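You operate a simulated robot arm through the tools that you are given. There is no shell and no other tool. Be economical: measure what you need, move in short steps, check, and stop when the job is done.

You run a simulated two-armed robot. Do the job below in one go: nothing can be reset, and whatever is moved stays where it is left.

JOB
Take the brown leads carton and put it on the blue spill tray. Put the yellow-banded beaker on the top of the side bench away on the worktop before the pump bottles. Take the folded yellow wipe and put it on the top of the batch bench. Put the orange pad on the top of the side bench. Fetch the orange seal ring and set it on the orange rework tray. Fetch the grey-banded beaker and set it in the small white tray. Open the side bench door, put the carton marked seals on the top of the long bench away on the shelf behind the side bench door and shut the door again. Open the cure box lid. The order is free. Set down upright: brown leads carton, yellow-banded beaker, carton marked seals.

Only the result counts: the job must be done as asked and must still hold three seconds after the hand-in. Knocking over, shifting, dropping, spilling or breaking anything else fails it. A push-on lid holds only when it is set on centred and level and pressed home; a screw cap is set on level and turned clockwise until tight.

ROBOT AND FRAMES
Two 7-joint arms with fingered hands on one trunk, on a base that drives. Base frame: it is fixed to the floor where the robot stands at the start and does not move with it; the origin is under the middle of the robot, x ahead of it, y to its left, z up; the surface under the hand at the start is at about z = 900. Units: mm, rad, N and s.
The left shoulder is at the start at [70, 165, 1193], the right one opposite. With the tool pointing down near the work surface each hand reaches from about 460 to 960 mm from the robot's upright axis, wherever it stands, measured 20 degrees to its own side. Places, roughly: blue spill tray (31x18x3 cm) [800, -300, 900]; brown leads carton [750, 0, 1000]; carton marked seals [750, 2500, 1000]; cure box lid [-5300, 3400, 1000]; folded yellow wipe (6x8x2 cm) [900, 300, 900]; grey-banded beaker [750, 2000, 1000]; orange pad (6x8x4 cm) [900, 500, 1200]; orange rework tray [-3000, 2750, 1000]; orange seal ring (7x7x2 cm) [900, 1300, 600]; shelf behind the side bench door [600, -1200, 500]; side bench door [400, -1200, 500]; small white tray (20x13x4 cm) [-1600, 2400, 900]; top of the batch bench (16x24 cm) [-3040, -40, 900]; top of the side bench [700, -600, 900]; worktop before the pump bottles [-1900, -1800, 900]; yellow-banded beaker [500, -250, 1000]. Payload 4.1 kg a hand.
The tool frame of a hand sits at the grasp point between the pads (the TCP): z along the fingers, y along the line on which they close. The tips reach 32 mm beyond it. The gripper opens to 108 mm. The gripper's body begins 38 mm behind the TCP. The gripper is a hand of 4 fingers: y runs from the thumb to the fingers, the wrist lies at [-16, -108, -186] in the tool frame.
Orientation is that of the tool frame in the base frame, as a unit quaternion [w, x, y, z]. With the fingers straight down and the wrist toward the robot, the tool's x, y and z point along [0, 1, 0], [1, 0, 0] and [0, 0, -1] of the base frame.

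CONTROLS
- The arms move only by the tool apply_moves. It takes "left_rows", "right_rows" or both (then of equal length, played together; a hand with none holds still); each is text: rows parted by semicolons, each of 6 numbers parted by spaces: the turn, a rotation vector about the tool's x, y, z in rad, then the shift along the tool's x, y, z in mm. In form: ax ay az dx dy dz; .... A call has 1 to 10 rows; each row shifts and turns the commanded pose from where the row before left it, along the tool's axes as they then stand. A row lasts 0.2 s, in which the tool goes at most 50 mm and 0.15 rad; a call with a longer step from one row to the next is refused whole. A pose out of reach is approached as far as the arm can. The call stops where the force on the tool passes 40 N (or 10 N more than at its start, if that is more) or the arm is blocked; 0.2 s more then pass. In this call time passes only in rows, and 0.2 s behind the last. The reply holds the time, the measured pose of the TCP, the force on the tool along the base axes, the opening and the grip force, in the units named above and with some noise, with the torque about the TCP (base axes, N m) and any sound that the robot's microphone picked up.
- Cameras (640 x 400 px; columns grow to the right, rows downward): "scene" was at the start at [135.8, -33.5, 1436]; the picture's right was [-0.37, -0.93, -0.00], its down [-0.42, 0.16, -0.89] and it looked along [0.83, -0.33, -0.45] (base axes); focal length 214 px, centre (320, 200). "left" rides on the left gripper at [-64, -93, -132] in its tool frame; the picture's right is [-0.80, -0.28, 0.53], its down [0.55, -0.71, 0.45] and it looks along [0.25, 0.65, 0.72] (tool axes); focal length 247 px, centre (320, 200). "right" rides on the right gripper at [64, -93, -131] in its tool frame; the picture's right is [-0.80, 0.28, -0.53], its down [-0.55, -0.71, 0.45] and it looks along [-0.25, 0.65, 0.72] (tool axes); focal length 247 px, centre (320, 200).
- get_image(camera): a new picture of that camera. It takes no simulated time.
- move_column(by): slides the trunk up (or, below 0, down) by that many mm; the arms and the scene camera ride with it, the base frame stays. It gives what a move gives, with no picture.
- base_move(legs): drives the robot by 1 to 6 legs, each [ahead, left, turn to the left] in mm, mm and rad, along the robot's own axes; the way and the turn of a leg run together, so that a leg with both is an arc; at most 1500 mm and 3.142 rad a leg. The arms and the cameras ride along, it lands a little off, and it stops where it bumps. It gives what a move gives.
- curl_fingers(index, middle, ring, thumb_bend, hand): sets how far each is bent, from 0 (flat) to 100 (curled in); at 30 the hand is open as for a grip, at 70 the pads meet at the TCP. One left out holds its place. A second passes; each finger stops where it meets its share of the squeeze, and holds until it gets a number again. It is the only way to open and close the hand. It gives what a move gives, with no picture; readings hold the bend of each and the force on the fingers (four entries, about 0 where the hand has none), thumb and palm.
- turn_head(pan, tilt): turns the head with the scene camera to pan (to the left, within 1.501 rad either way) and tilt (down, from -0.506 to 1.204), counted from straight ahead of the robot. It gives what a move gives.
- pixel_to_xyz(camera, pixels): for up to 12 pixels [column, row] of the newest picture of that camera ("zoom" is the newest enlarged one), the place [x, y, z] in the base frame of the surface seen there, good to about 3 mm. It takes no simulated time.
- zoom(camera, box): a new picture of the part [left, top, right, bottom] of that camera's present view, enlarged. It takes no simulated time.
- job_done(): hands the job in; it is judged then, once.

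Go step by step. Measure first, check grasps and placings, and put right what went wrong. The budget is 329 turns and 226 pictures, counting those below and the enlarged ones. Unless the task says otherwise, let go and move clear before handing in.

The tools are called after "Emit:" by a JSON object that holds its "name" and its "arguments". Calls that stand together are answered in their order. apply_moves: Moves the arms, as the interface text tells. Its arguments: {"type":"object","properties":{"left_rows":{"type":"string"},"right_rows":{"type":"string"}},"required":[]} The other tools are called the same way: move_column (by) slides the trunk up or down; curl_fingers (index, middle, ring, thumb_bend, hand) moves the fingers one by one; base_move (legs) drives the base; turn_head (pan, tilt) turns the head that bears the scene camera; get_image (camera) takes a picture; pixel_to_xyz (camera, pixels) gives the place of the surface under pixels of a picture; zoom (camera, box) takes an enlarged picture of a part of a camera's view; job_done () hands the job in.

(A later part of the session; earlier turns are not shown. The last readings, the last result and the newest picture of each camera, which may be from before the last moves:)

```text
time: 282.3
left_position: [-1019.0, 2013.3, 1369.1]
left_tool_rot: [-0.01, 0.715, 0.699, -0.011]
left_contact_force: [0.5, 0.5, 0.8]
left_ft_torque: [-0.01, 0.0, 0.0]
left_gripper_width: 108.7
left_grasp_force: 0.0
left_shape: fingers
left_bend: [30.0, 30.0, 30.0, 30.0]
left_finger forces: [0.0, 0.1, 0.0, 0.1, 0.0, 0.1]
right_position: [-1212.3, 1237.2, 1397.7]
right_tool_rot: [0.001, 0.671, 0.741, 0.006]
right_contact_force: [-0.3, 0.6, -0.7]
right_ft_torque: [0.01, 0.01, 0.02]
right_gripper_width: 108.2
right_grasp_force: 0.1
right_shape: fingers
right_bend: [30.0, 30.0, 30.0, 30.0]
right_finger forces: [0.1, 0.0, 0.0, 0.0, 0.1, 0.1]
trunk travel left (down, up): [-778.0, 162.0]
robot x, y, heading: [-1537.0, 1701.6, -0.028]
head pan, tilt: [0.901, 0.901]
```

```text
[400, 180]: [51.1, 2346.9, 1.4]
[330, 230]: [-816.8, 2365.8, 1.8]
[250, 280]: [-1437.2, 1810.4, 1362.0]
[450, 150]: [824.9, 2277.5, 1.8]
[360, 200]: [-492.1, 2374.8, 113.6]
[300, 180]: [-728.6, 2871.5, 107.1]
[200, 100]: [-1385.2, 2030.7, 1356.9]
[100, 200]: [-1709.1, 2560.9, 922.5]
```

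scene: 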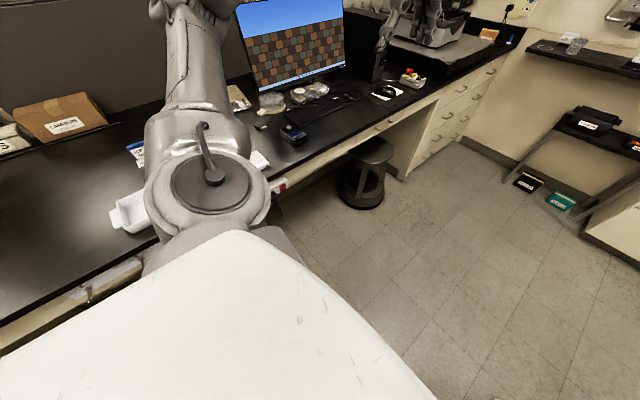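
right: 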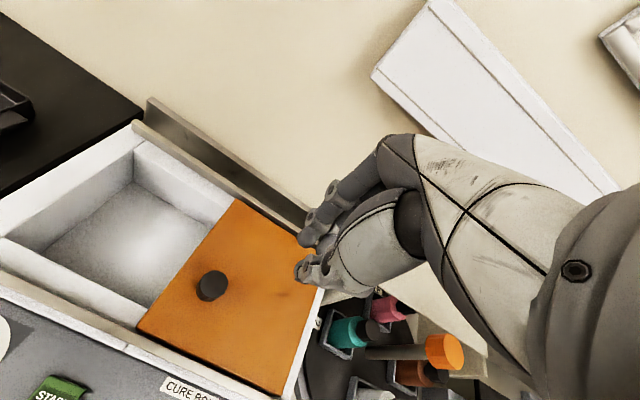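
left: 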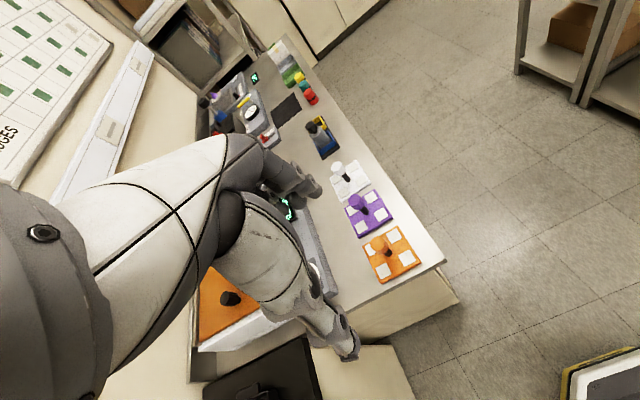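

Confirmed: the right elbow at (-1397,≈1100) met the cabinet at x≥-1322, y≤1045. I'll tuck the right hand in more and drive along y≈1800.

Emit:
{"name": "apply_moves", "arguments": {"right_rows": "0 0 0 28 36 0;0 0 0 28 36 0;0 0 0 28 36 0;0 0 0 28 36 0;0 0 0 28 36 0"}}

Emit:
{"name": "base_move", "arguments": {"legs": [[0, 110, 0.027], [1100, 0, 0]]}}

Emit:
{"name": "turn_head", "arguments": {"pan": 0.2, "tilt": 0.4}}

Emit:
{"name": "get_image", "arguments": {"camera": "scene"}}

```text
time: 283.5
left_position: [-1016.9, 2017.4, 1368.7]
left_tool_rot: [-0.011, 0.715, 0.698, -0.015]
left_contact_force: [0.4, -0.2, 0.0]
left_ft_torque: [-0.02, 0.03, 0.0]
left_gripper_width: 108.4
left_grasp_force: 0.1
left_shape: fingers
left_bend: [30.0, 30.0, 30.0, 30.0]
left_finger forces: [0.0, 0.1, 0.1, 0.1, 0.0, 0.0]
right_position: [-1044.0, 1396.5, 1400.1]
right_tool_rot: [0.001, 0.672, 0.741, 0.004]
right_contact_force: [-0.5, 0.7, -0.4]
right_ft_torque: [-0.02, 0.06, -0.02]
right_gripper_width: 108.5
right_grasp_force: 0.1
right_shape: fingers
right_bend: [30.0, 30.0, 30.0, 30.0]
right_finger forces: [0.0, 0.0, 0.0, 0.0, 0.0, 0.0]
trunk travel left (down, up): [-778.0, 162.0]
robot x, y, heading: [-1532.3, 1701.4, -0.021]
head pan, tilt: [0.901, 0.901]
```

```text
time: 289.9
left_position: [70.1, 2146.8, 1370.6]
left_tool_rot: [-0.011, 0.702, 0.712, -0.013]
left_contact_force: [-0.1, 0.9, 0.3]
left_ft_torque: [0.0, -0.02, 0.01]
left_gripper_width: 108.8
left_grasp_force: 0.1
left_shape: fingers
left_bend: [30.0, 30.0, 30.0, 30.0]
left_finger forces: [0.0, 0.1, 0.0, 0.0, 0.1, 0.0]
right_position: [65.0, 1524.9, 1399.5]
right_tool_rot: [0.001, 0.657, 0.754, 0.005]
right_contact_force: [-0.8, -0.6, -0.5]
right_ft_torque: [-0.02, 0.02, 0.0]
right_gripper_width: 108.7
right_grasp_force: 0.0
right_shape: fingers
right_bend: [30.0, 30.0, 30.0, 30.0]
right_finger forces: [0.1, 0.0, 0.0, 0.0, 0.0, 0.0]
trunk travel left (down, up): [-778.0, 162.0]
robot x, y, heading: [-432.4, 1815.0, 0.014]
head pan, tilt: [0.901, 0.901]
```

```text
time: 291.0
left_position: [70.4, 2146.5, 1370.0]
left_tool_rot: [-0.011, 0.703, 0.711, -0.012]
left_contact_force: [-0.1, -0.2, -0.1]
left_ft_torque: [0.02, 0.0, 0.0]
left_gripper_width: 108.6
left_grasp_force: 0.1
left_shape: fingers
left_bend: [30.0, 30.0, 30.0, 30.0]
left_finger forces: [0.0, 0.0, 0.0, 0.0, 0.0, 0.0]
right_position: [65.5, 1526.1, 1400.3]
right_tool_rot: [0.001, 0.658, 0.753, 0.005]
right_contact_force: [-0.6, 0.1, 0.4]
right_ft_torque: [0.0, 0.05, 0.0]
right_gripper_width: 108.1
right_grasp_force: 0.1
right_shape: fingers
right_bend: [30.0, 30.0, 30.0, 30.0]
right_finger forces: [0.1, 0.0, 0.0, 0.0, 0.1, 0.0]
trunk travel left (down, up): [-778.0, 162.0]
robot x, y, heading: [-427.9, 1813.2, 0.012]
head pan, tilt: [0.201, 0.4]
```

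```text
123 pictures are left
```

scene: 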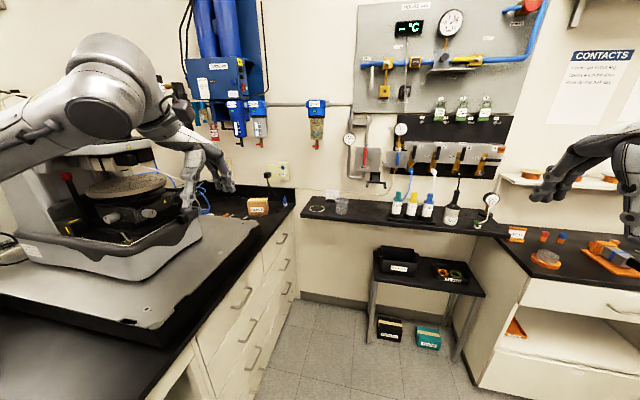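

I can see the seals carton at (258,206), the grey-banded beaker near (341,206) and rings on the low table near (450,272). Zoom in.

Emit:
{"name": "zoom", "arguments": {"camera": "scene", "box": [230, 170, 390, 270]}}

Emit:
{"name": "pixel_to_xyz", "arguments": {"camera": "zoom", "pixels": [[110, 145], [80, 135], [150, 130], [115, 118], [445, 145], [440, 170], [470, 135], [420, 135], [350, 155], [250, 180], [300, 200], [450, 118]]}}

Emit:
{"name": "zoom", "arguments": {"camera": "scene", "box": [360, 230, 500, 350]}}

Emit:
{"name": "pixel_to_xyz", "arguments": {"camera": "zoom", "pixels": [[405, 185], [375, 185], [440, 195], [410, 165], [340, 175], [480, 200], [200, 180], [100, 210], [440, 250], [300, 380]]}}

```text
4.00 times, centred on (310, 220) of scene
```

zoom: 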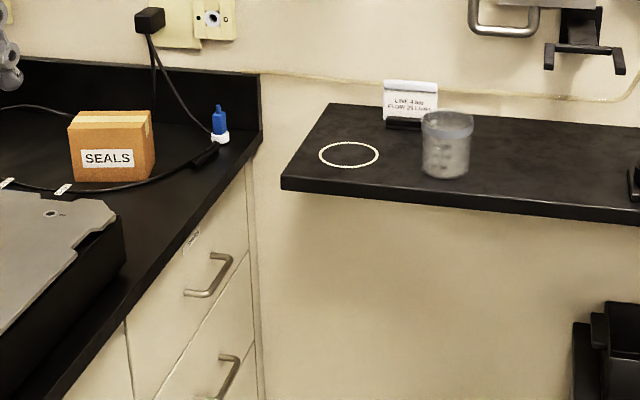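

```text
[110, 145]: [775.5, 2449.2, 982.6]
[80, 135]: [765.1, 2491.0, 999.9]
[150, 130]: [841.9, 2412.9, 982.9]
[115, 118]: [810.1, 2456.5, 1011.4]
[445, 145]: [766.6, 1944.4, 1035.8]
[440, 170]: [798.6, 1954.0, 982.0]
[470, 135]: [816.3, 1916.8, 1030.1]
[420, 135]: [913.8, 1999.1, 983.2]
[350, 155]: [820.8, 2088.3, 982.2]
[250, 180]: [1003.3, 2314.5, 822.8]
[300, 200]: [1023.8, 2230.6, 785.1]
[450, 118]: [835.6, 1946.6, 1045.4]
```

```text
3.33 times, centred on (430, 290) of scene
```

zoom: 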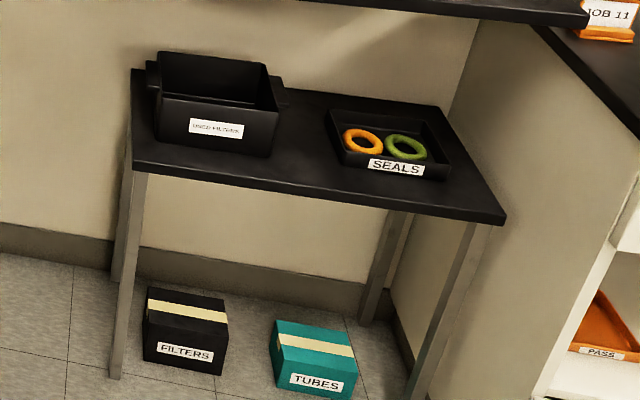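

```text
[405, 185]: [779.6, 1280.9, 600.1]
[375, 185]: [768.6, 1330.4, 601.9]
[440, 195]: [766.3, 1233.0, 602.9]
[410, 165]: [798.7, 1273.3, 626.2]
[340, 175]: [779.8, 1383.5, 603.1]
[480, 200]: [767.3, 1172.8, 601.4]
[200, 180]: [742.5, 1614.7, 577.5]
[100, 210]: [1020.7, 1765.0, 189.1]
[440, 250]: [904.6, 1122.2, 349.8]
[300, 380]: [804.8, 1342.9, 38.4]
```

Emit:
{"name": "pixel_to_xyz", "arguments": {"camera": "zoom", "pixels": [[362, 128], [362, 152], [348, 140], [379, 142], [362, 140], [405, 135], [330, 115], [440, 125], [340, 160], [448, 175], [500, 22], [300, 70]]}}

Emit:
{"name": "zoom", "arguments": {"camera": "scene", "box": [420, 250, 480, 300]}}

```text
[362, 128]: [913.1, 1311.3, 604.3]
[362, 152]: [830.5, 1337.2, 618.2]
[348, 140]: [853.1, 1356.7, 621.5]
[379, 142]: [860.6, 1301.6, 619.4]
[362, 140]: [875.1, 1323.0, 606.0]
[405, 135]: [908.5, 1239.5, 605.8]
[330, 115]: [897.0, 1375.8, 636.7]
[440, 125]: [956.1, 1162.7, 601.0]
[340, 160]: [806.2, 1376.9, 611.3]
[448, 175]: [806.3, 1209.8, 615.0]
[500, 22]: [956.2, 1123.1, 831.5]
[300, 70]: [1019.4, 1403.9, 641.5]
```

```text
8.00 times, centred on (450, 275) of scene
```

zoom: 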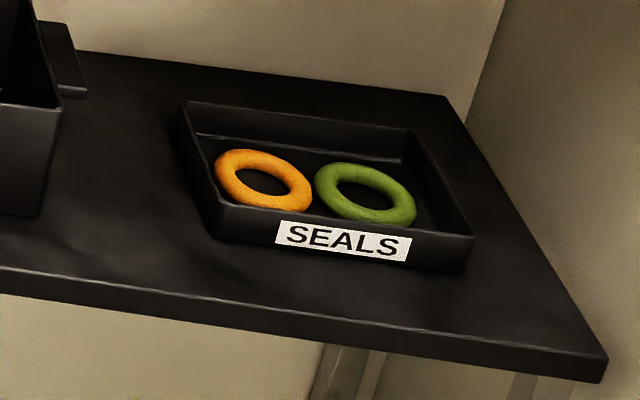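

Emit:
{"name": "pixel_to_xyz", "arguments": {"camera": "scene", "pixels": [[310, 214], [350, 219], [400, 225], [450, 231], [480, 234], [500, 234], [498, 240], [450, 227], [460, 220], [375, 300], [470, 290], [530, 300]]}}

```text
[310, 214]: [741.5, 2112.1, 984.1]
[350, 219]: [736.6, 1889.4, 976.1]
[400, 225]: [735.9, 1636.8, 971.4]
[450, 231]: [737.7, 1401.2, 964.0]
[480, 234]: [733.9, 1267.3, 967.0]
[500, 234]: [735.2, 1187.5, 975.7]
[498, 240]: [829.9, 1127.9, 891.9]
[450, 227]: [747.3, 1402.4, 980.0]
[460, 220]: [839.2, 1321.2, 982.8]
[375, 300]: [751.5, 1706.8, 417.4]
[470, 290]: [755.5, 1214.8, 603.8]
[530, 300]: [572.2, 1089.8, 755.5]
```

The ring is at (863,1330) under the gas-bench overhang (front edge x=736, z≈945–982), so the hand must enter tilted, pinching sideways with the thumb in the hole. I'll prepare the right hand in open air first: yaw it so closing is sideways.

Emit:
{"name": "apply_moves", "arguments": {"right_rows": "0 0 -0.15 0 0 0;0 0 -0.15 0 0 0;0 0 -0.15 0 0 0;0 0 -0.15 0 0 0;0 0 -0.15 0 0 0"}}

Emit:
{"name": "apply_moves", "arguments": {"right_rows": "0 0 0 -20 12 35;0 0 0 -20 12 35;0 0 0 -20 12 35;0 0 0 -20 12 35;0 0 0 -20 12 35;0 0 0 -20 12 30"}}

Emit:
{"name": "apply_moves", "arguments": {"right_rows": "0 -0.15 0 0 0 0;0 -0.15 0 0 0 0;0 -0.15 0 0 0 0;0 -0.15 0 0 0 0"}}

```text
time: 292.2
left_position: [70.9, 2146.7, 1369.7]
left_tool_rot: [-0.011, 0.703, 0.711, -0.012]
left_contact_force: [1.4, -0.6, -0.5]
left_ft_torque: [0.01, 0.0, -0.02]
left_gripper_width: 108.5
left_grasp_force: 0.1
left_shape: fingers
left_bend: [30.0, 30.0, 30.0, 30.0]
left_finger forces: [0.0, 0.1, 0.1, 0.0, 0.1, 0.0]
right_position: [66.0, 1525.8, 1399.0]
right_tool_rot: [0.002, 0.336, 0.942, 0.004]
right_contact_force: [0.2, -0.1, -0.2]
right_ft_torque: [-0.01, -0.02, -0.01]
right_gripper_width: 108.7
right_grasp_force: 0.1
right_shape: fingers
right_bend: [30.0, 30.0, 30.0, 30.0]
right_finger forces: [0.0, 0.0, 0.0, 0.1, 0.0, 0.0]
trunk travel left (down, up): [-778.0, 162.0]
robot x, y, heading: [-429.9, 1817.9, 0.008]
head pan, tilt: [0.201, 0.4]
```

```text
time: 293.6
left_position: [73.2, 2146.1, 1368.0]
left_tool_rot: [-0.011, 0.703, 0.711, -0.012]
left_contact_force: [0.2, -0.2, 0.3]
left_ft_torque: [0.02, 0.01, 0.01]
left_gripper_width: 108.6
left_grasp_force: 0.1
left_shape: fingers
left_bend: [30.0, 30.0, 30.0, 30.0]
left_finger forces: [0.0, 0.0, 0.1, 0.1, 0.1, 0.0]
right_position: [205.9, 1507.3, 1194.8]
right_tool_rot: [0.001, 0.336, 0.942, 0.004]
right_contact_force: [-0.2, -0.6, 0.1]
right_ft_torque: [0.03, -0.01, -0.01]
right_gripper_width: 108.8
right_grasp_force: 0.0
right_shape: fingers
right_bend: [30.0, 30.0, 30.0, 30.0]
right_finger forces: [0.0, 0.0, 0.1, 0.0, 0.0, 0.0]
trunk travel left (down, up): [-778.0, 162.0]
robot x, y, heading: [-432.4, 1818.6, 0.014]
head pan, tilt: [0.201, 0.4]
```

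```text
time: 294.6
left_position: [71.0, 2144.0, 1370.5]
left_tool_rot: [-0.011, 0.703, 0.711, -0.011]
left_contact_force: [0.2, 0.4, 0.7]
left_ft_torque: [0.04, 0.01, 0.0]
left_gripper_width: 108.7
left_grasp_force: 0.0
left_shape: fingers
left_bend: [30.0, 30.0, 30.0, 30.0]
left_finger forces: [0.1, 0.0, 0.0, 0.0, 0.0, 0.0]
right_position: [204.6, 1503.7, 1195.2]
right_tool_rot: [0.279, 0.323, 0.899, -0.094]
right_contact_force: [0.8, -1.4, -0.5]
right_ft_torque: [0.0, 0.03, -0.02]
right_gripper_width: 108.6
right_grasp_force: 0.0
right_shape: fingers
right_bend: [30.0, 30.0, 30.0, 30.0]
right_finger forces: [0.0, 0.0, 0.0, 0.0, 0.0, 0.0]
trunk travel left (down, up): [-778.0, 162.0]
robot x, y, heading: [-433.4, 1821.3, 0.011]
head pan, tilt: [0.201, 0.4]
```

All reachable: the tool now points 56° down along the reach direction with level sideways closing. I'll drive to stage the hand in front of the low table and lower the trunk.

Emit:
{"name": "base_move", "arguments": {"legs": [[389, -627, 0], [0, 0, 0.67]]}}

Emit:
{"name": "move_column", "arguments": {"by": -430}}

Emit:
{"name": "get_image", "arguments": {"camera": "right"}}

Emit:
{"name": "turn_head", "arguments": {"pan": -0.6, "tilt": 0.5}}

Emit:
{"name": "get_image", "arguments": {"camera": "scene"}}

```text
time: 300.4
left_position: [151.0, 1763.7, 1371.1]
left_tool_rot: [-0.006, 0.432, 0.902, -0.015]
left_contact_force: [-0.2, -0.8, -0.5]
left_ft_torque: [0.03, 0.0, -0.02]
left_gripper_width: 108.4
left_grasp_force: 0.0
left_shape: fingers
left_bend: [30.0, 30.0, 30.0, 30.0]
left_finger forces: [0.0, 0.1, 0.0, 0.0, 0.1, 0.1]
right_position: [653.2, 1345.0, 1196.4]
right_tool_rot: [0.297, 0.01, 0.955, 0.002]
right_contact_force: [0.1, 0.2, -0.3]
right_ft_torque: [0.0, -0.03, 0.03]
right_gripper_width: 108.6
right_grasp_force: 0.1
right_shape: fingers
right_bend: [30.0, 30.0, 30.0, 30.0]
right_finger forces: [0.1, 0.0, 0.0, 0.1, 0.0, 0.1]
trunk travel left (down, up): [-778.0, 162.0]
robot x, y, heading: [-39.4, 1196.2, 0.679]
head pan, tilt: [0.201, 0.4]
```

```text
refused: -430 is not a number from -400 to 400
```

```text
119 pictures are left
```

right: 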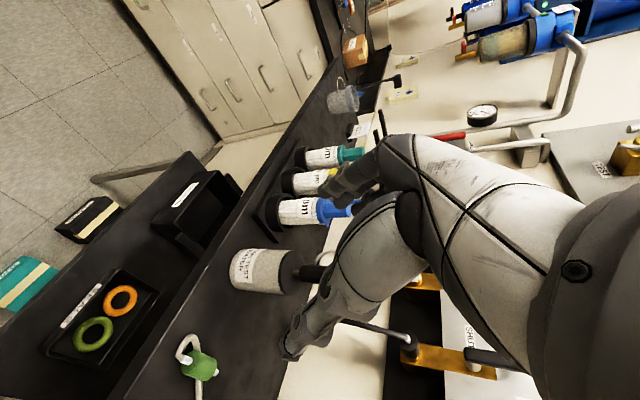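

```text
time: 301.5
left_position: [150.9, 1764.4, 1369.0]
left_tool_rot: [-0.006, 0.431, 0.902, -0.014]
left_contact_force: [0.1, 0.2, -0.2]
left_ft_torque: [0.0, -0.01, 0.01]
left_gripper_width: 108.7
left_grasp_force: 0.1
left_shape: fingers
left_bend: [30.0, 30.0, 30.0, 30.0]
left_finger forces: [0.0, 0.0, 0.1, 0.0, 0.0, 0.1]
right_position: [653.8, 1344.7, 1194.5]
right_tool_rot: [0.296, 0.01, 0.955, 0.003]
right_contact_force: [0.7, 0.8, -0.2]
right_ft_torque: [0.02, 0.0, 0.02]
right_gripper_width: 108.5
right_grasp_force: 0.1
right_shape: fingers
right_bend: [30.0, 30.0, 30.0, 30.0]
right_finger forces: [0.0, 0.0, 0.1, 0.0, 0.1, 0.0]
trunk travel left (down, up): [-778.0, 162.0]
robot x, y, heading: [-38.2, 1192.1, 0.682]
head pan, tilt: [-0.6, 0.499]
```

```text
118 pictures are left
```

scene: 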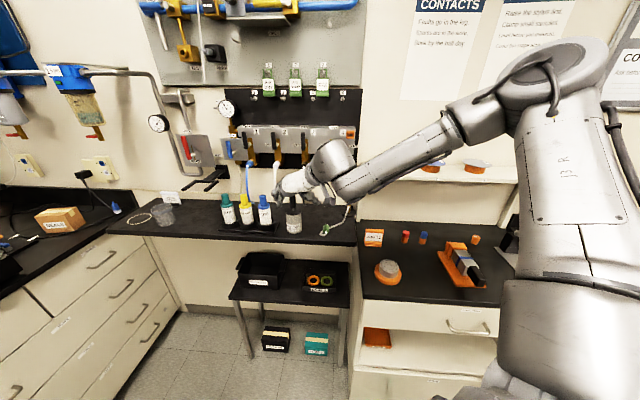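

The staged pose is precise (approach along +x). The right camera sees the ring at (120,300); I'll zoom and measure it with the tray walls.

Emit:
{"name": "zoom", "arguments": {"camera": "right", "box": [30, 250, 180, 380]}}

Emit:
{"name": "pixel_to_xyz", "arguments": {"camera": "zoom", "pixels": [[370, 155], [440, 195], [380, 265], [310, 200], [380, 185], [410, 215], [350, 215], [350, 100], [470, 140], [530, 180], [300, 300], [240, 120]]}}

```text
3.08 times, centred on (105, 315) of right
```

zoom: 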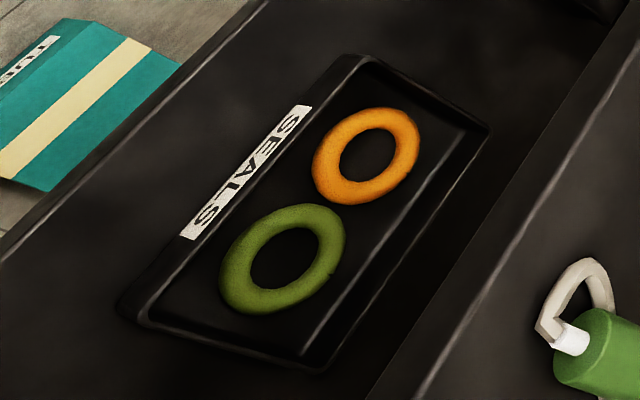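

```text
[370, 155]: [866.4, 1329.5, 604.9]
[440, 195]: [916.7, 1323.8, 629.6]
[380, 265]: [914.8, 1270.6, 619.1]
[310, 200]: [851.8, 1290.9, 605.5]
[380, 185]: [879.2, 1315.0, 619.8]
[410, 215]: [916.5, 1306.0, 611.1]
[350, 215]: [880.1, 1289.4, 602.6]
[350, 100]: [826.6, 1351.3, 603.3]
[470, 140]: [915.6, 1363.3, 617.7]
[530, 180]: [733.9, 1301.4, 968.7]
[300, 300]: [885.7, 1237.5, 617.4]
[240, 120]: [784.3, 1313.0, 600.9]
```

Emit:
{"name": "pixel_to_xyz", "arguments": {"camera": "zoom", "pixels": [[385, 112], [415, 145], [347, 200], [317, 170], [388, 145], [347, 170], [375, 132], [362, 60], [486, 130], [370, 75], [440, 118], [405, 98]]}}

```text
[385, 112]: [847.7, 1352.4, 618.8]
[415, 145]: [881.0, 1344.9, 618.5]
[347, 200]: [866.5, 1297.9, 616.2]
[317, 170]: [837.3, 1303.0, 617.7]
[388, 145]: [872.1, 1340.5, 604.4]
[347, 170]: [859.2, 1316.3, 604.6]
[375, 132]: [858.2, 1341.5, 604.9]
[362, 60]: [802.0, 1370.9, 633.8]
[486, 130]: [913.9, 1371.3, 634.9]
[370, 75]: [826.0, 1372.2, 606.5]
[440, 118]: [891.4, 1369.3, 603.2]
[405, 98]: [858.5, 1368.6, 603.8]
```

Ring: centre (863,1327), outer radius ~34; the inner tray wall on the +y side is at y≈1370. A vertical tool fits under the overhang in height (wrist ≈860 < 945), and keeps the fingers level, so I'll un-pitch and lower the trunk in front of the table.

Emit:
{"name": "apply_moves", "arguments": {"right_rows": "0 0.15 0 0 0 0;0 0.15 0 0 0 0;0 0.15 0 0 0 0;0 0.15 0 0 0 0"}}

Emit:
{"name": "move_column", "arguments": {"by": -400}}

Emit:
{"name": "turn_head", "arguments": {"pan": -0.6, "tilt": 0.3}}

Emit:
{"name": "get_image", "arguments": {"camera": "scene"}}

Emit:
{"name": "get_image", "arguments": {"camera": "right"}}

```text
time: 302.5
left_position: [152.7, 1766.0, 1368.4]
left_tool_rot: [-0.006, 0.431, 0.902, -0.016]
left_contact_force: [0.5, 1.2, 0.3]
left_ft_torque: [0.0, 0.0, 0.0]
left_gripper_width: 108.7
left_grasp_force: 0.0
left_shape: fingers
left_bend: [30.0, 30.0, 30.0, 30.0]
left_finger forces: [0.0, 0.0, 0.0, 0.1, 0.1, 0.0]
right_position: [660.1, 1343.2, 1197.0]
right_tool_rot: [0.03, 0.017, 0.999, 0.001]
right_contact_force: [0.6, -0.3, -0.4]
right_ft_torque: [-0.01, -0.01, -0.01]
right_gripper_width: 108.2
right_grasp_force: 0.0
right_shape: fingers
right_bend: [30.0, 30.0, 30.0, 30.0]
right_finger forces: [0.2, 0.0, 0.0, 0.0, 0.1, 0.0]
right hand out of reach, approached as far as the arm can: row 2
trunk travel left (down, up): [-778.0, 162.0]
robot x, y, heading: [-38.9, 1194.0, 0.677]
head pan, tilt: [-0.6, 0.499]
```

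```text
time: 306.4
left_position: [151.3, 1764.6, 969.5]
left_tool_rot: [-0.006, 0.432, 0.902, -0.015]
left_contact_force: [-0.2, -0.2, 0.0]
left_ft_torque: [0.03, 0.01, 0.01]
left_gripper_width: 108.6
left_grasp_force: 0.1
left_shape: fingers
left_bend: [30.0, 30.0, 30.0, 30.0]
left_finger forces: [0.1, 0.0, 0.0, 0.0, 0.0, 0.1]
right_position: [660.1, 1344.1, 797.9]
right_tool_rot: [0.031, 0.018, 0.999, 0.001]
right_contact_force: [0.1, 0.2, -0.1]
right_ft_torque: [-0.01, -0.01, -0.03]
right_gripper_width: 108.0
right_grasp_force: 0.2
right_shape: fingers
right_bend: [30.0, 30.0, 30.0, 30.0]
right_finger forces: [0.0, 0.1, 0.1, 0.0, 0.0, 0.0]
trunk travel left (down, up): [-378.0, 562.0]
robot x, y, heading: [-36.9, 1193.5, 0.683]
head pan, tilt: [-0.6, 0.499]
```

```text
time: 307.1
left_position: [149.9, 1764.1, 969.8]
left_tool_rot: [-0.006, 0.431, 0.902, -0.015]
left_contact_force: [-0.3, -0.6, 0.8]
left_ft_torque: [0.0, 0.01, -0.02]
left_gripper_width: 108.9
left_grasp_force: 0.0
left_shape: fingers
left_bend: [30.0, 30.0, 30.0, 30.0]
left_finger forces: [0.0, 0.0, 0.1, 0.1, 0.1, 0.1]
right_position: [661.0, 1342.9, 797.1]
right_tool_rot: [0.031, 0.018, 0.999, 0.0]
right_contact_force: [-0.6, 0.3, 0.2]
right_ft_torque: [-0.01, 0.03, 0.02]
right_gripper_width: 108.4
right_grasp_force: 0.1
right_shape: fingers
right_bend: [30.0, 30.0, 30.0, 30.0]
right_finger forces: [0.0, 0.0, 0.1, 0.0, 0.1, 0.0]
trunk travel left (down, up): [-378.0, 562.0]
robot x, y, heading: [-39.8, 1193.4, 0.679]
head pan, tilt: [-0.6, 0.3]
```

```text
116 pictures are left
```

scene: 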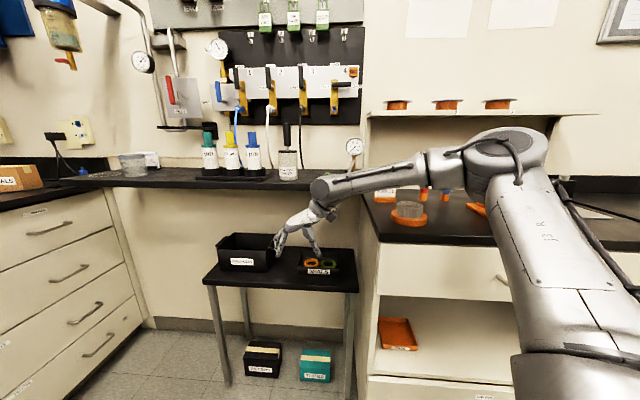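

```text
115 pictures are left
```

right: 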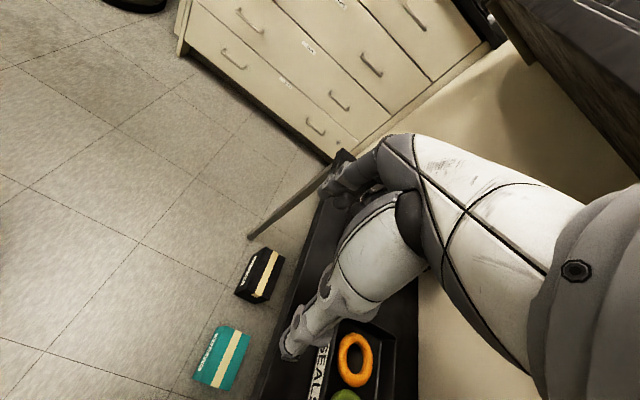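

The forearm is about level, as needed. I'll lower another 122 mm to entry height (tips ≈643, just over the tray rim), set the fingers, then check clearances.

Emit:
{"name": "move_column", "arguments": {"by": -122}}

Emit:
{"name": "curl_fingers", "arguments": {"hand": "right", "index": 58, "middle": 58, "ring": 58, "thumb_bend": 58}}

Emit:
{"name": "get_image", "arguments": {"camera": "scene"}}

Emit:
{"name": "get_image", "arguments": {"camera": "right"}}

```text
time: 308.6
left_position: [140.0, 1768.3, 848.6]
left_tool_rot: [0.001, 0.43, 0.903, -0.014]
left_contact_force: [0.0, -0.1, 0.7]
left_ft_torque: [0.01, 0.02, -0.03]
left_gripper_width: 108.8
left_grasp_force: 0.1
left_shape: fingers
left_bend: [30.0, 30.0, 30.0, 30.0]
left_finger forces: [0.0, 0.1, 0.1, 0.0, 0.0, 0.0]
right_position: [649.8, 1351.1, 690.6]
right_tool_rot: [0.041, 0.014, 0.999, 0.003]
right_contact_force: [0.6, -0.2, -0.8]
right_ft_torque: [0.0, 0.0, -0.01]
right_gripper_width: 108.6
right_grasp_force: 0.1
right_shape: fingers
right_bend: [30.0, 30.0, 30.0, 30.0]
right_finger forces: [0.1, 0.0, 0.0, 0.1, 0.0, 0.0]
trunk travel left (down, up): [-256.0, 684.0]
robot x, y, heading: [-39.2, 1192.6, 0.673]
head pan, tilt: [-0.6, 0.3]
```

```text
time: 309.6
left_position: [140.6, 1769.0, 847.1]
left_tool_rot: [0.002, 0.43, 0.903, -0.014]
left_contact_force: [0.1, 0.2, 0.1]
left_ft_torque: [-0.01, -0.01, -0.03]
left_gripper_width: 108.6
left_grasp_force: 0.1
left_shape: fingers
left_bend: [30.0, 30.0, 30.0, 30.0]
left_finger forces: [0.0, 0.0, 0.0, 0.0, 0.0, 0.0]
right_position: [649.9, 1349.7, 690.0]
right_tool_rot: [0.042, 0.015, 0.999, 0.002]
right_contact_force: [0.6, -0.3, -0.3]
right_ft_torque: [0.05, -0.01, -0.01]
right_gripper_width: 37.2
right_grasp_force: 0.0
right_shape: fingers
right_bend: [57.0, 57.0, 57.0, 57.0]
right_finger forces: [0.0, 0.0, 0.0, 0.0, 0.0, 0.1]
trunk travel left (down, up): [-256.0, 684.0]
robot x, y, heading: [-39.0, 1196.9, 0.678]
head pan, tilt: [-0.6, 0.3]
```

```text
114 pictures are left
```

scene: 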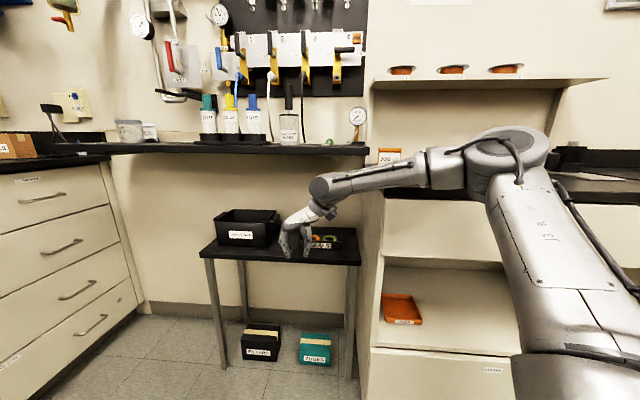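

```text
113 pictures are left
```

right: 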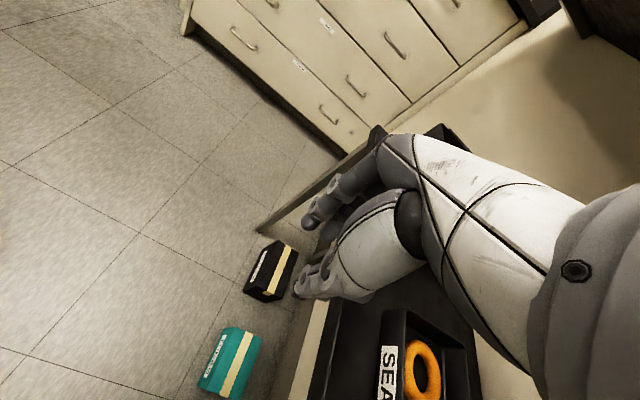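

The pose shifted slightly during the last lowering, as if something touched. I'll measure the elbow/forearm points and nearby objects.

Emit:
{"name": "pixel_to_xyz", "arguments": {"camera": "scene", "pixels": [[330, 185], [380, 178], [430, 170], [470, 180], [520, 150], [388, 156], [400, 195], [500, 220], [390, 190], [440, 190]]}}

Emit:
{"name": "turn_head", "arguments": {"pan": 0.5, "tilt": 0.6}}

Emit:
{"name": "get_image", "arguments": {"camera": "scene"}}

```text
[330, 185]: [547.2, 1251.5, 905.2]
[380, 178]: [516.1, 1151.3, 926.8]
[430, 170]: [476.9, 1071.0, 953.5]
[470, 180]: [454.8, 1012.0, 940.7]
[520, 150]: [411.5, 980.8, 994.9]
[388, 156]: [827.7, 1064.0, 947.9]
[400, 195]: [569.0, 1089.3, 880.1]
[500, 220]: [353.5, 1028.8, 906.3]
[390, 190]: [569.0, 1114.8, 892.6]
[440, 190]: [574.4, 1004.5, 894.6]
```

```text
time: 310.9
left_position: [140.1, 1768.7, 846.0]
left_tool_rot: [0.002, 0.431, 0.902, -0.016]
left_contact_force: [-0.1, 0.3, -0.5]
left_ft_torque: [-0.01, 0.0, 0.01]
left_gripper_width: 108.6
left_grasp_force: 0.1
left_shape: fingers
left_bend: [30.0, 30.0, 30.0, 30.0]
left_finger forces: [0.0, 0.1, 0.0, 0.0, 0.1, 0.1]
right_position: [649.6, 1348.9, 690.3]
right_tool_rot: [0.041, 0.015, 0.999, 0.002]
right_contact_force: [-0.2, -1.3, -0.7]
right_ft_torque: [-0.02, 0.0, -0.03]
right_gripper_width: 37.4
right_grasp_force: 0.0
right_shape: fingers
right_bend: [57.0, 57.0, 57.0, 57.0]
right_finger forces: [0.0, 0.1, 0.0, 0.0, 0.0, 0.0]
trunk travel left (down, up): [-256.0, 684.0]
robot x, y, heading: [-37.5, 1197.5, 0.676]
head pan, tilt: [0.499, 0.6]
```

```text
112 pictures are left
```

scene: 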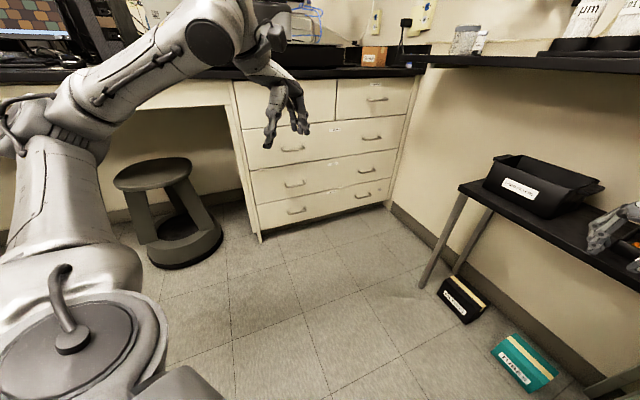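

The forearm brushed the left bench corner. Better idea: use the natural orientation (closing along x), with the thumb in the hole and the middle finger in the 19 mm gap at the tray's back wall (x=916). I'll raise and rotate the hand back.

Emit:
{"name": "move_column", "arguments": {"by": 200}}

Emit:
{"name": "apply_moves", "arguments": {"right_rows": "0 0 0.15 0 0 0;0 0 0.15 0 0 0;0 0 0.15 0 0 0;0 0 0.15 0 0 0;0 0 0.15 0 0 0;0 0 0.15 0 0 0;0 0 0.15 0 0 0;0 0 0.15 0 0 0;0 0 0.15 0 0 0;0 0 0.15 0 0 0"}}

Emit:
{"name": "turn_head", "arguments": {"pan": -0.6, "tilt": 0.4}}

Emit:
{"name": "get_image", "arguments": {"camera": "scene"}}

```text
time: 313.1
left_position: [151.2, 1764.8, 1047.5]
left_tool_rot: [-0.007, 0.431, 0.902, -0.015]
left_contact_force: [0.0, 1.0, -1.1]
left_ft_torque: [0.01, -0.03, -0.02]
left_gripper_width: 108.5
left_grasp_force: 0.0
left_shape: fingers
left_bend: [30.0, 30.0, 30.0, 30.0]
left_finger forces: [0.1, 0.0, 0.0, 0.0, 0.0, 0.0]
right_position: [660.0, 1342.5, 875.2]
right_tool_rot: [0.032, 0.02, 0.999, 0.002]
right_contact_force: [0.5, -0.2, -0.3]
right_ft_torque: [-0.01, 0.01, 0.03]
right_gripper_width: 37.1
right_grasp_force: 0.1
right_shape: fingers
right_bend: [57.0, 57.0, 57.0, 57.0]
right_finger forces: [0.1, 0.0, 0.0, 0.1, 0.0, 0.1]
trunk travel left (down, up): [-456.0, 484.0]
robot x, y, heading: [-38.6, 1193.5, 0.679]
head pan, tilt: [0.499, 0.6]
```

```text
time: 315.3
left_position: [151.2, 1765.4, 1047.2]
left_tool_rot: [-0.006, 0.431, 0.902, -0.014]
left_contact_force: [-0.3, 0.1, -1.1]
left_ft_torque: [-0.03, 0.03, -0.01]
left_gripper_width: 108.4
left_grasp_force: 0.1
left_shape: fingers
left_bend: [30.0, 30.0, 30.0, 30.0]
left_finger forces: [0.0, 0.0, 0.0, 0.0, 0.0, 0.1]
right_position: [661.5, 1343.6, 875.2]
right_tool_rot: [0.022, 0.695, 0.719, 0.022]
right_contact_force: [-0.1, 0.0, -0.7]
right_ft_torque: [-0.01, -0.01, 0.01]
right_gripper_width: 37.1
right_grasp_force: 0.1
right_shape: fingers
right_bend: [57.0, 57.0, 57.0, 57.0]
right_finger forces: [0.1, 0.0, 0.0, 0.1, 0.0, 0.1]
trunk travel left (down, up): [-456.0, 484.0]
robot x, y, heading: [-42.0, 1196.4, 0.673]
head pan, tilt: [0.499, 0.6]
```

```text
time: 316.6
left_position: [151.4, 1765.4, 1048.0]
left_tool_rot: [-0.006, 0.431, 0.902, -0.015]
left_contact_force: [0.0, -0.3, -0.9]
left_ft_torque: [0.0, 0.02, 0.02]
left_gripper_width: 108.6
left_grasp_force: 0.0
left_shape: fingers
left_bend: [30.0, 30.0, 30.0, 30.0]
left_finger forces: [0.0, 0.0, 0.0, 0.0, 0.0, 0.0]
right_position: [660.8, 1343.4, 875.4]
right_tool_rot: [0.021, 0.694, 0.719, 0.022]
right_contact_force: [0.2, -0.4, 0.9]
right_ft_torque: [-0.01, -0.03, 0.01]
right_gripper_width: 37.0
right_grasp_force: 0.0
right_shape: fingers
right_bend: [57.0, 57.0, 57.0, 57.0]
right_finger forces: [0.0, 0.0, 0.0, 0.0, 0.0, 0.0]
trunk travel left (down, up): [-456.0, 484.0]
robot x, y, heading: [-39.1, 1196.5, 0.676]
head pan, tilt: [-0.6, 0.4]
```

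```text
111 pictures are left
```

scene: 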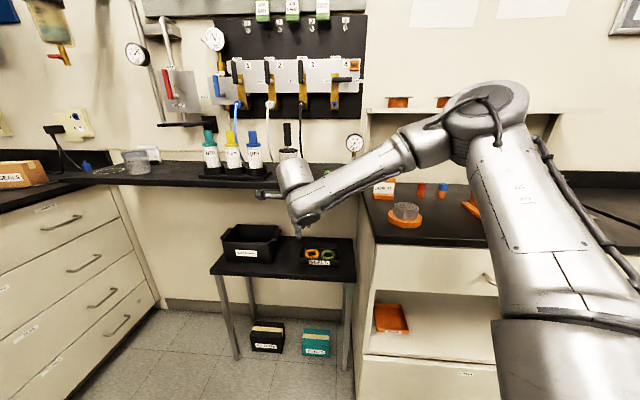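

Emit:
{"name": "pixel_to_xyz", "arguments": {"camera": "scene", "pixels": [[293, 160], [280, 175], [310, 175], [270, 193], [305, 200], [350, 180], [400, 150], [450, 145], [480, 95], [296, 232]]}}

```text
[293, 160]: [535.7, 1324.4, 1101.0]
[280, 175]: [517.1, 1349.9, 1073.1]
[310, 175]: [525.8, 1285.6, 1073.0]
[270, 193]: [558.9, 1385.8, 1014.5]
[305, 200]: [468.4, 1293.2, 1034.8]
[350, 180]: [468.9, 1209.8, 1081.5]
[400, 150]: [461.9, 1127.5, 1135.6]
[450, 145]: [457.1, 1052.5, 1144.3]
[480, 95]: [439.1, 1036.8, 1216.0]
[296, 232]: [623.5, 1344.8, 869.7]
```

The wrist top is TCP+226, which fits under the overhang. To keep the elbow clear of the left bench I'll work from P≈(-39,1400) at heading 0.59; first back off, extend the arm in the open, then lower and drive in.

Emit:
{"name": "base_move", "arguments": {"legs": [[-76, 322, -0.083]]}}

Emit:
{"name": "apply_moves", "arguments": {"right_rows": "0 0 0.06 -8 40 0;0 0 0 -8 40 0;0 0 0 -8 40 0;0 0 0 -8 40 0;0 0 0 -8 40 0;0 0 0 0 20 0"}}

Emit:
{"name": "curl_fingers", "arguments": {"hand": "right", "index": 100, "middle": 55, "ring": 100, "thumb_bend": 55}}

Emit:
{"name": "get_image", "arguments": {"camera": "right"}}

Emit:
{"name": "get_image", "arguments": {"camera": "scene"}}

```text
time: 318.9
left_position: [-58.4, 1965.6, 1047.6]
left_tool_rot: [-0.006, 0.468, 0.883, -0.015]
left_contact_force: [-0.7, 0.3, -0.1]
left_ft_torque: [-0.01, 0.0, 0.03]
left_gripper_width: 108.6
left_grasp_force: 0.0
left_shape: fingers
left_bend: [30.0, 30.0, 30.0, 30.0]
left_finger forces: [0.0, 0.1, 0.0, 0.1, 0.0, 0.1]
right_position: [415.9, 1503.0, 877.5]
right_tool_rot: [0.022, 0.722, 0.691, 0.022]
right_contact_force: [-1.4, -0.3, -1.0]
right_ft_torque: [0.02, 0.0, 0.02]
right_gripper_width: 37.1
right_grasp_force: 0.1
right_shape: fingers
right_bend: [57.0, 57.0, 57.0, 57.0]
right_finger forces: [0.0, 0.0, 0.0, 0.0, 0.0, 0.0]
trunk travel left (down, up): [-456.0, 484.0]
robot x, y, heading: [-291.8, 1415.1, 0.593]
head pan, tilt: [-0.6, 0.4]
```

```text
time: 320.2
left_position: [-57.5, 1965.0, 1048.4]
left_tool_rot: [-0.007, 0.468, 0.884, -0.015]
left_contact_force: [-0.6, 0.0, -0.2]
left_ft_torque: [-0.01, -0.01, 0.0]
left_gripper_width: 108.9
left_grasp_force: 0.1
left_shape: fingers
left_bend: [30.0, 30.0, 30.0, 30.0]
left_finger forces: [0.0, 0.0, 0.0, 0.0, 0.1, 0.1]
right_position: [599.5, 1411.1, 897.8]
right_tool_rot: [0.021, 0.743, 0.668, 0.023]
right_contact_force: [-0.3, -1.2, -0.5]
right_ft_torque: [0.0, -0.05, 0.0]
right_gripper_width: 37.1
right_grasp_force: 0.1
right_shape: fingers
right_bend: [57.0, 57.0, 57.0, 57.0]
right_finger forces: [0.0, 0.0, 0.0, 0.0, 0.0, 0.0]
right hand out of reach, approached as far as the arm can: row 4, 5, 6
trunk travel left (down, up): [-456.0, 484.0]
robot x, y, heading: [-296.1, 1409.7, 0.596]
head pan, tilt: [-0.6, 0.4]
```

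```text
time: 321.2
left_position: [-55.9, 1964.4, 1047.2]
left_tool_rot: [-0.006, 0.468, 0.884, -0.014]
left_contact_force: [-0.4, 0.1, 0.0]
left_ft_torque: [-0.01, 0.02, -0.04]
left_gripper_width: 108.9
left_grasp_force: 0.0
left_shape: fingers
left_bend: [30.0, 30.0, 30.0, 30.0]
left_finger forces: [0.0, 0.0, 0.0, 0.1, 0.0, 0.1]
right_position: [599.3, 1410.5, 897.9]
right_tool_rot: [0.022, 0.743, 0.668, 0.022]
right_contact_force: [0.0, 0.2, 0.1]
right_ft_torque: [-0.01, -0.02, -0.03]
right_gripper_width: 57.9
right_grasp_force: 0.0
right_shape: fingers
right_bend: [100.0, 55.0, 100.0, 55.0]
right_finger forces: [0.0, 0.0, 0.0, 0.0, 0.0, 0.1]
trunk travel left (down, up): [-456.0, 484.0]
robot x, y, heading: [-292.1, 1409.9, 0.596]
head pan, tilt: [-0.6, 0.4]
```

```text
110 pictures are left
```

right: 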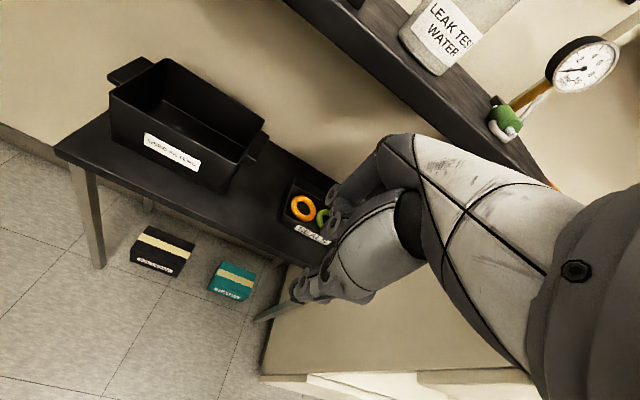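

```text
109 pictures are left
```

scene: 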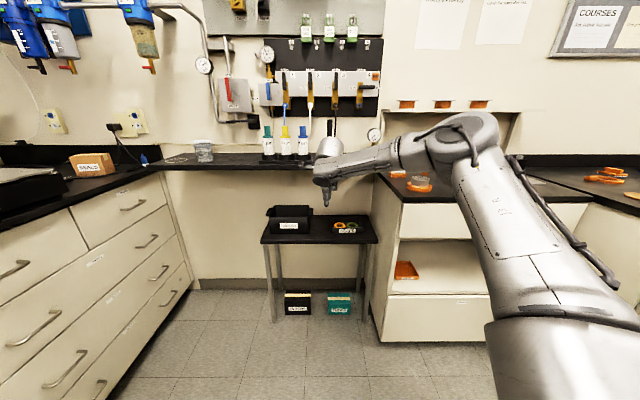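

Emit:
{"name": "zoom", "arguments": {"camera": "right", "box": [230, 150, 430, 330]}}

Emit:
{"name": "zoom", "arguments": {"camera": "scene", "box": [290, 140, 390, 220]}}

```text
2.22 times, centred on (330, 240) of right
```

zoom: 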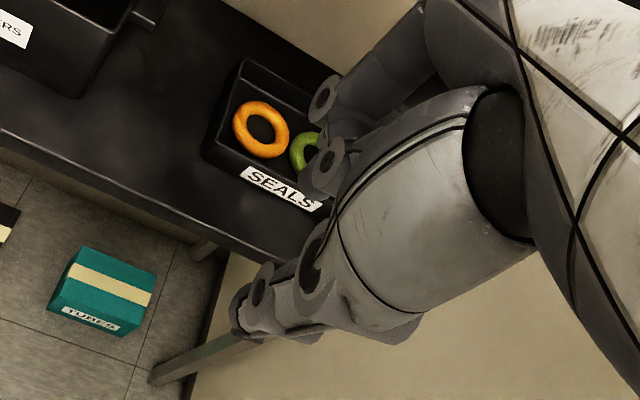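

```text
5.00 times, centred on (340, 180) of scene
```

zoom: 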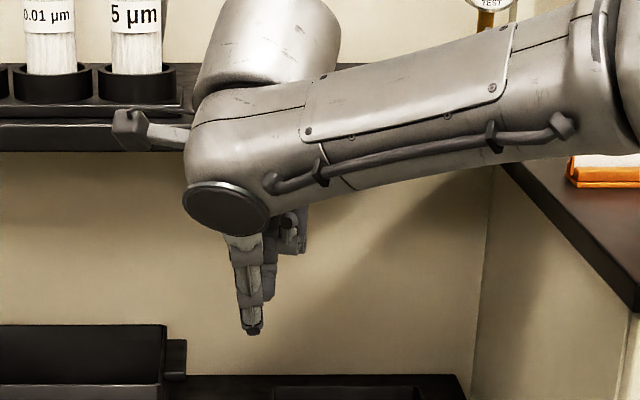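

Fingers look right: thumb and middle down, the others curled away. Lower to entry height, then drive in part way.

Emit:
{"name": "move_column", "arguments": {"by": -218}}

Emit:
{"name": "base_move", "arguments": {"legs": [[111, -175, 0]]}}

Emit:
{"name": "get_image", "arguments": {"camera": "right"}}

Emit:
{"name": "get_image", "arguments": {"camera": "scene"}}

```text
time: 323.6
left_position: [-57.4, 1964.6, 830.4]
left_tool_rot: [-0.007, 0.468, 0.884, -0.014]
left_contact_force: [-0.1, 0.2, 0.2]
left_ft_torque: [0.01, 0.01, 0.0]
left_gripper_width: 108.8
left_grasp_force: 0.0
left_shape: fingers
left_bend: [30.0, 30.0, 30.0, 30.0]
left_finger forces: [0.1, 0.0, 0.0, 0.1, 0.0, 0.1]
right_position: [598.5, 1410.5, 679.4]
right_tool_rot: [0.022, 0.744, 0.668, 0.023]
right_contact_force: [-0.2, 0.7, 0.0]
right_ft_torque: [-0.02, -0.01, 0.0]
right_gripper_width: 57.9
right_grasp_force: 0.1
right_shape: fingers
right_bend: [100.0, 55.0, 100.0, 55.0]
right_finger forces: [0.1, 0.1, 0.0, 0.0, 0.0, 0.0]
trunk travel left (down, up): [-238.0, 702.0]
robot x, y, heading: [-295.8, 1414.2, 0.596]
head pan, tilt: [-0.6, 0.4]
```

```text
time: 325.2
left_position: [133.3, 1883.0, 828.5]
left_tool_rot: [-0.008, 0.468, 0.883, -0.015]
left_contact_force: [-0.1, -0.7, 0.3]
left_ft_torque: [-0.01, 0.03, -0.01]
left_gripper_width: 108.8
left_grasp_force: 0.1
left_shape: fingers
left_bend: [30.0, 30.0, 30.0, 30.0]
left_finger forces: [0.1, 0.0, 0.1, 0.0, 0.0, 0.0]
right_position: [788.6, 1327.7, 679.7]
right_tool_rot: [0.021, 0.744, 0.668, 0.023]
right_contact_force: [0.1, 0.1, 0.4]
right_ft_torque: [-0.01, 0.01, 0.01]
right_gripper_width: 58.4
right_grasp_force: 0.0
right_shape: fingers
right_bend: [100.0, 55.0, 100.0, 55.0]
right_finger forces: [0.0, 0.0, 0.0, 0.1, 0.1, 0.0]
trunk travel left (down, up): [-238.0, 702.0]
robot x, y, heading: [-103.3, 1331.4, 0.591]
head pan, tilt: [-0.6, 0.4]
```

```text
106 pictures are left
```

right: 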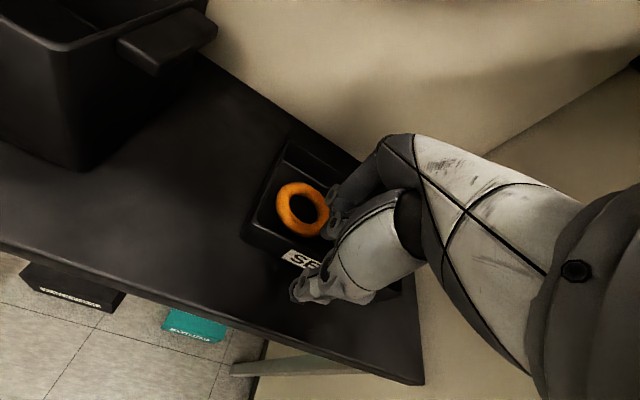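

```text
105 pictures are left
```

scene: 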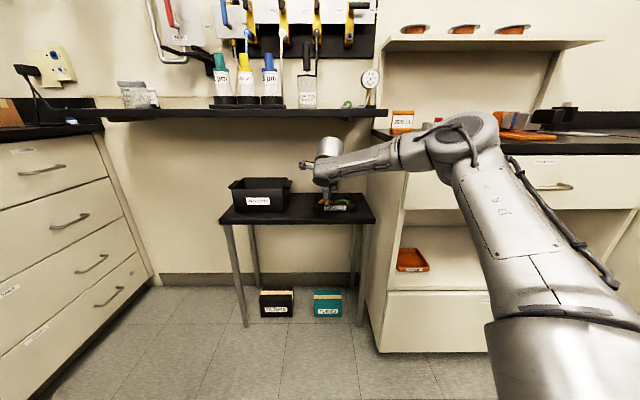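

The hand goes in well under the overhang. I'll measure the ring from the right camera with a zoom.

Emit:
{"name": "zoom", "arguments": {"camera": "right", "box": [230, 130, 390, 310]}}

Emit:
{"name": "pixel_to_xyz", "arguments": {"camera": "right", "pixels": [[307, 205], [300, 184], [279, 205], [300, 234], [326, 212], [306, 194], [294, 208], [310, 218], [290, 150], [260, 225], [335, 185], [330, 175]]}}

```text
2.22 times, centred on (310, 220) of right
```

zoom: 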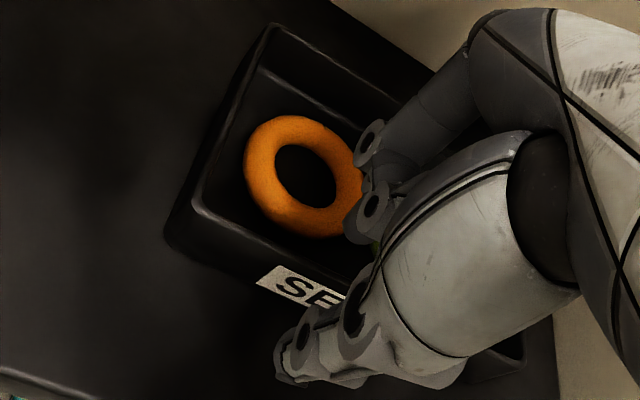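

```text
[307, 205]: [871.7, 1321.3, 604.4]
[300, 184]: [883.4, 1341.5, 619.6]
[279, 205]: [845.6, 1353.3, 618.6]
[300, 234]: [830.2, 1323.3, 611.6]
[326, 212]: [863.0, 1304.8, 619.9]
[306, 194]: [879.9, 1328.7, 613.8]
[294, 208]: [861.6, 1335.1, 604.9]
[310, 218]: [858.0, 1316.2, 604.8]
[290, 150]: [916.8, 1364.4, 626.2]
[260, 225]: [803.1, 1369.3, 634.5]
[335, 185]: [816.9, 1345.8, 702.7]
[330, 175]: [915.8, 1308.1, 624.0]
```

Hole centre ≈(866,1327), back wall at x=916. I'll set the opening to about 26 mm and drive in so the TCP is over the back tube at x≈889.

Emit:
{"name": "curl_fingers", "arguments": {"hand": "right", "middle": 61, "thumb_bend": 61}}

Emit:
{"name": "base_move", "arguments": {"legs": [[77, -55, 0]]}}

Emit:
{"name": "get_image", "arguments": {"camera": "right"}}

Emit:
{"name": "zoom", "arguments": {"camera": "right", "box": [230, 150, 390, 330]}}

```text
time: 326.2
left_position: [131.1, 1882.6, 829.1]
left_tool_rot: [-0.006, 0.468, 0.884, -0.014]
left_contact_force: [0.5, 0.4, 0.2]
left_ft_torque: [-0.03, 0.0, -0.04]
left_gripper_width: 108.5
left_grasp_force: 0.1
left_shape: fingers
left_bend: [30.0, 30.0, 30.0, 30.0]
left_finger forces: [0.0, 0.1, 0.1, 0.0, 0.0, 0.0]
right_position: [788.0, 1327.8, 679.1]
right_tool_rot: [0.023, 0.744, 0.667, 0.022]
right_contact_force: [0.0, 0.1, 0.1]
right_ft_torque: [-0.02, -0.01, 0.01]
right_gripper_width: 54.9
right_grasp_force: 0.0
right_shape: fingers
right_bend: [100.0, 61.0, 100.0, 61.0]
right_finger forces: [0.0, 0.0, 0.0, 0.0, 0.0, 0.0]
trunk travel left (down, up): [-238.0, 702.0]
robot x, y, heading: [-106.1, 1331.9, 0.597]
head pan, tilt: [-0.6, 0.4]
```

```text
time: 327.3
left_position: [212.6, 1888.8, 826.9]
left_tool_rot: [0.005, 0.467, 0.884, -0.016]
left_contact_force: [-0.2, 0.3, -0.1]
left_ft_torque: [0.01, 0.0, 0.0]
left_gripper_width: 108.5
left_grasp_force: 0.0
left_shape: fingers
left_bend: [30.0, 30.0, 30.0, 30.0]
left_finger forces: [0.1, 0.1, 0.0, 0.0, 0.1, 0.0]
right_position: [872.2, 1338.8, 695.8]
right_tool_rot: [0.033, 0.74, 0.671, 0.024]
right_contact_force: [-0.2, 0.3, 0.1]
right_ft_torque: [0.01, 0.03, -0.02]
right_gripper_width: 54.9
right_grasp_force: 0.1
right_shape: fingers
right_bend: [100.0, 61.0, 100.0, 61.0]
right_finger forces: [0.0, 0.0, 0.0, 0.1, 0.1, 0.1]
trunk travel left (down, up): [-238.0, 702.0]
robot x, y, heading: [-12.6, 1328.7, 0.595]
head pan, tilt: [-0.6, 0.4]
```

```text
103 pictures are left
```

right: 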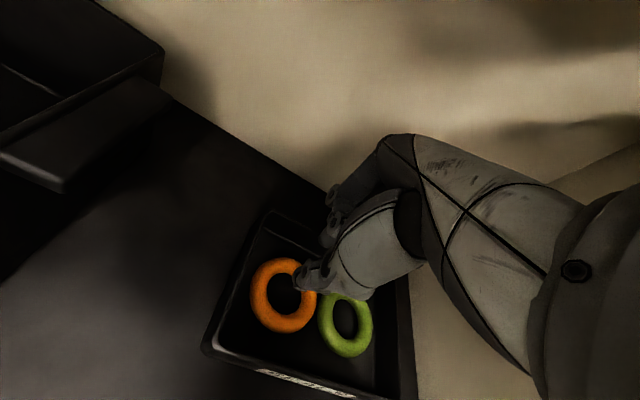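

```text
2.22 times, centred on (310, 240) of right
```

zoom: 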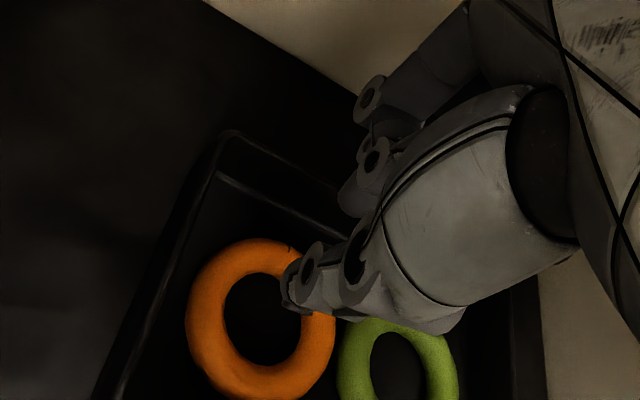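

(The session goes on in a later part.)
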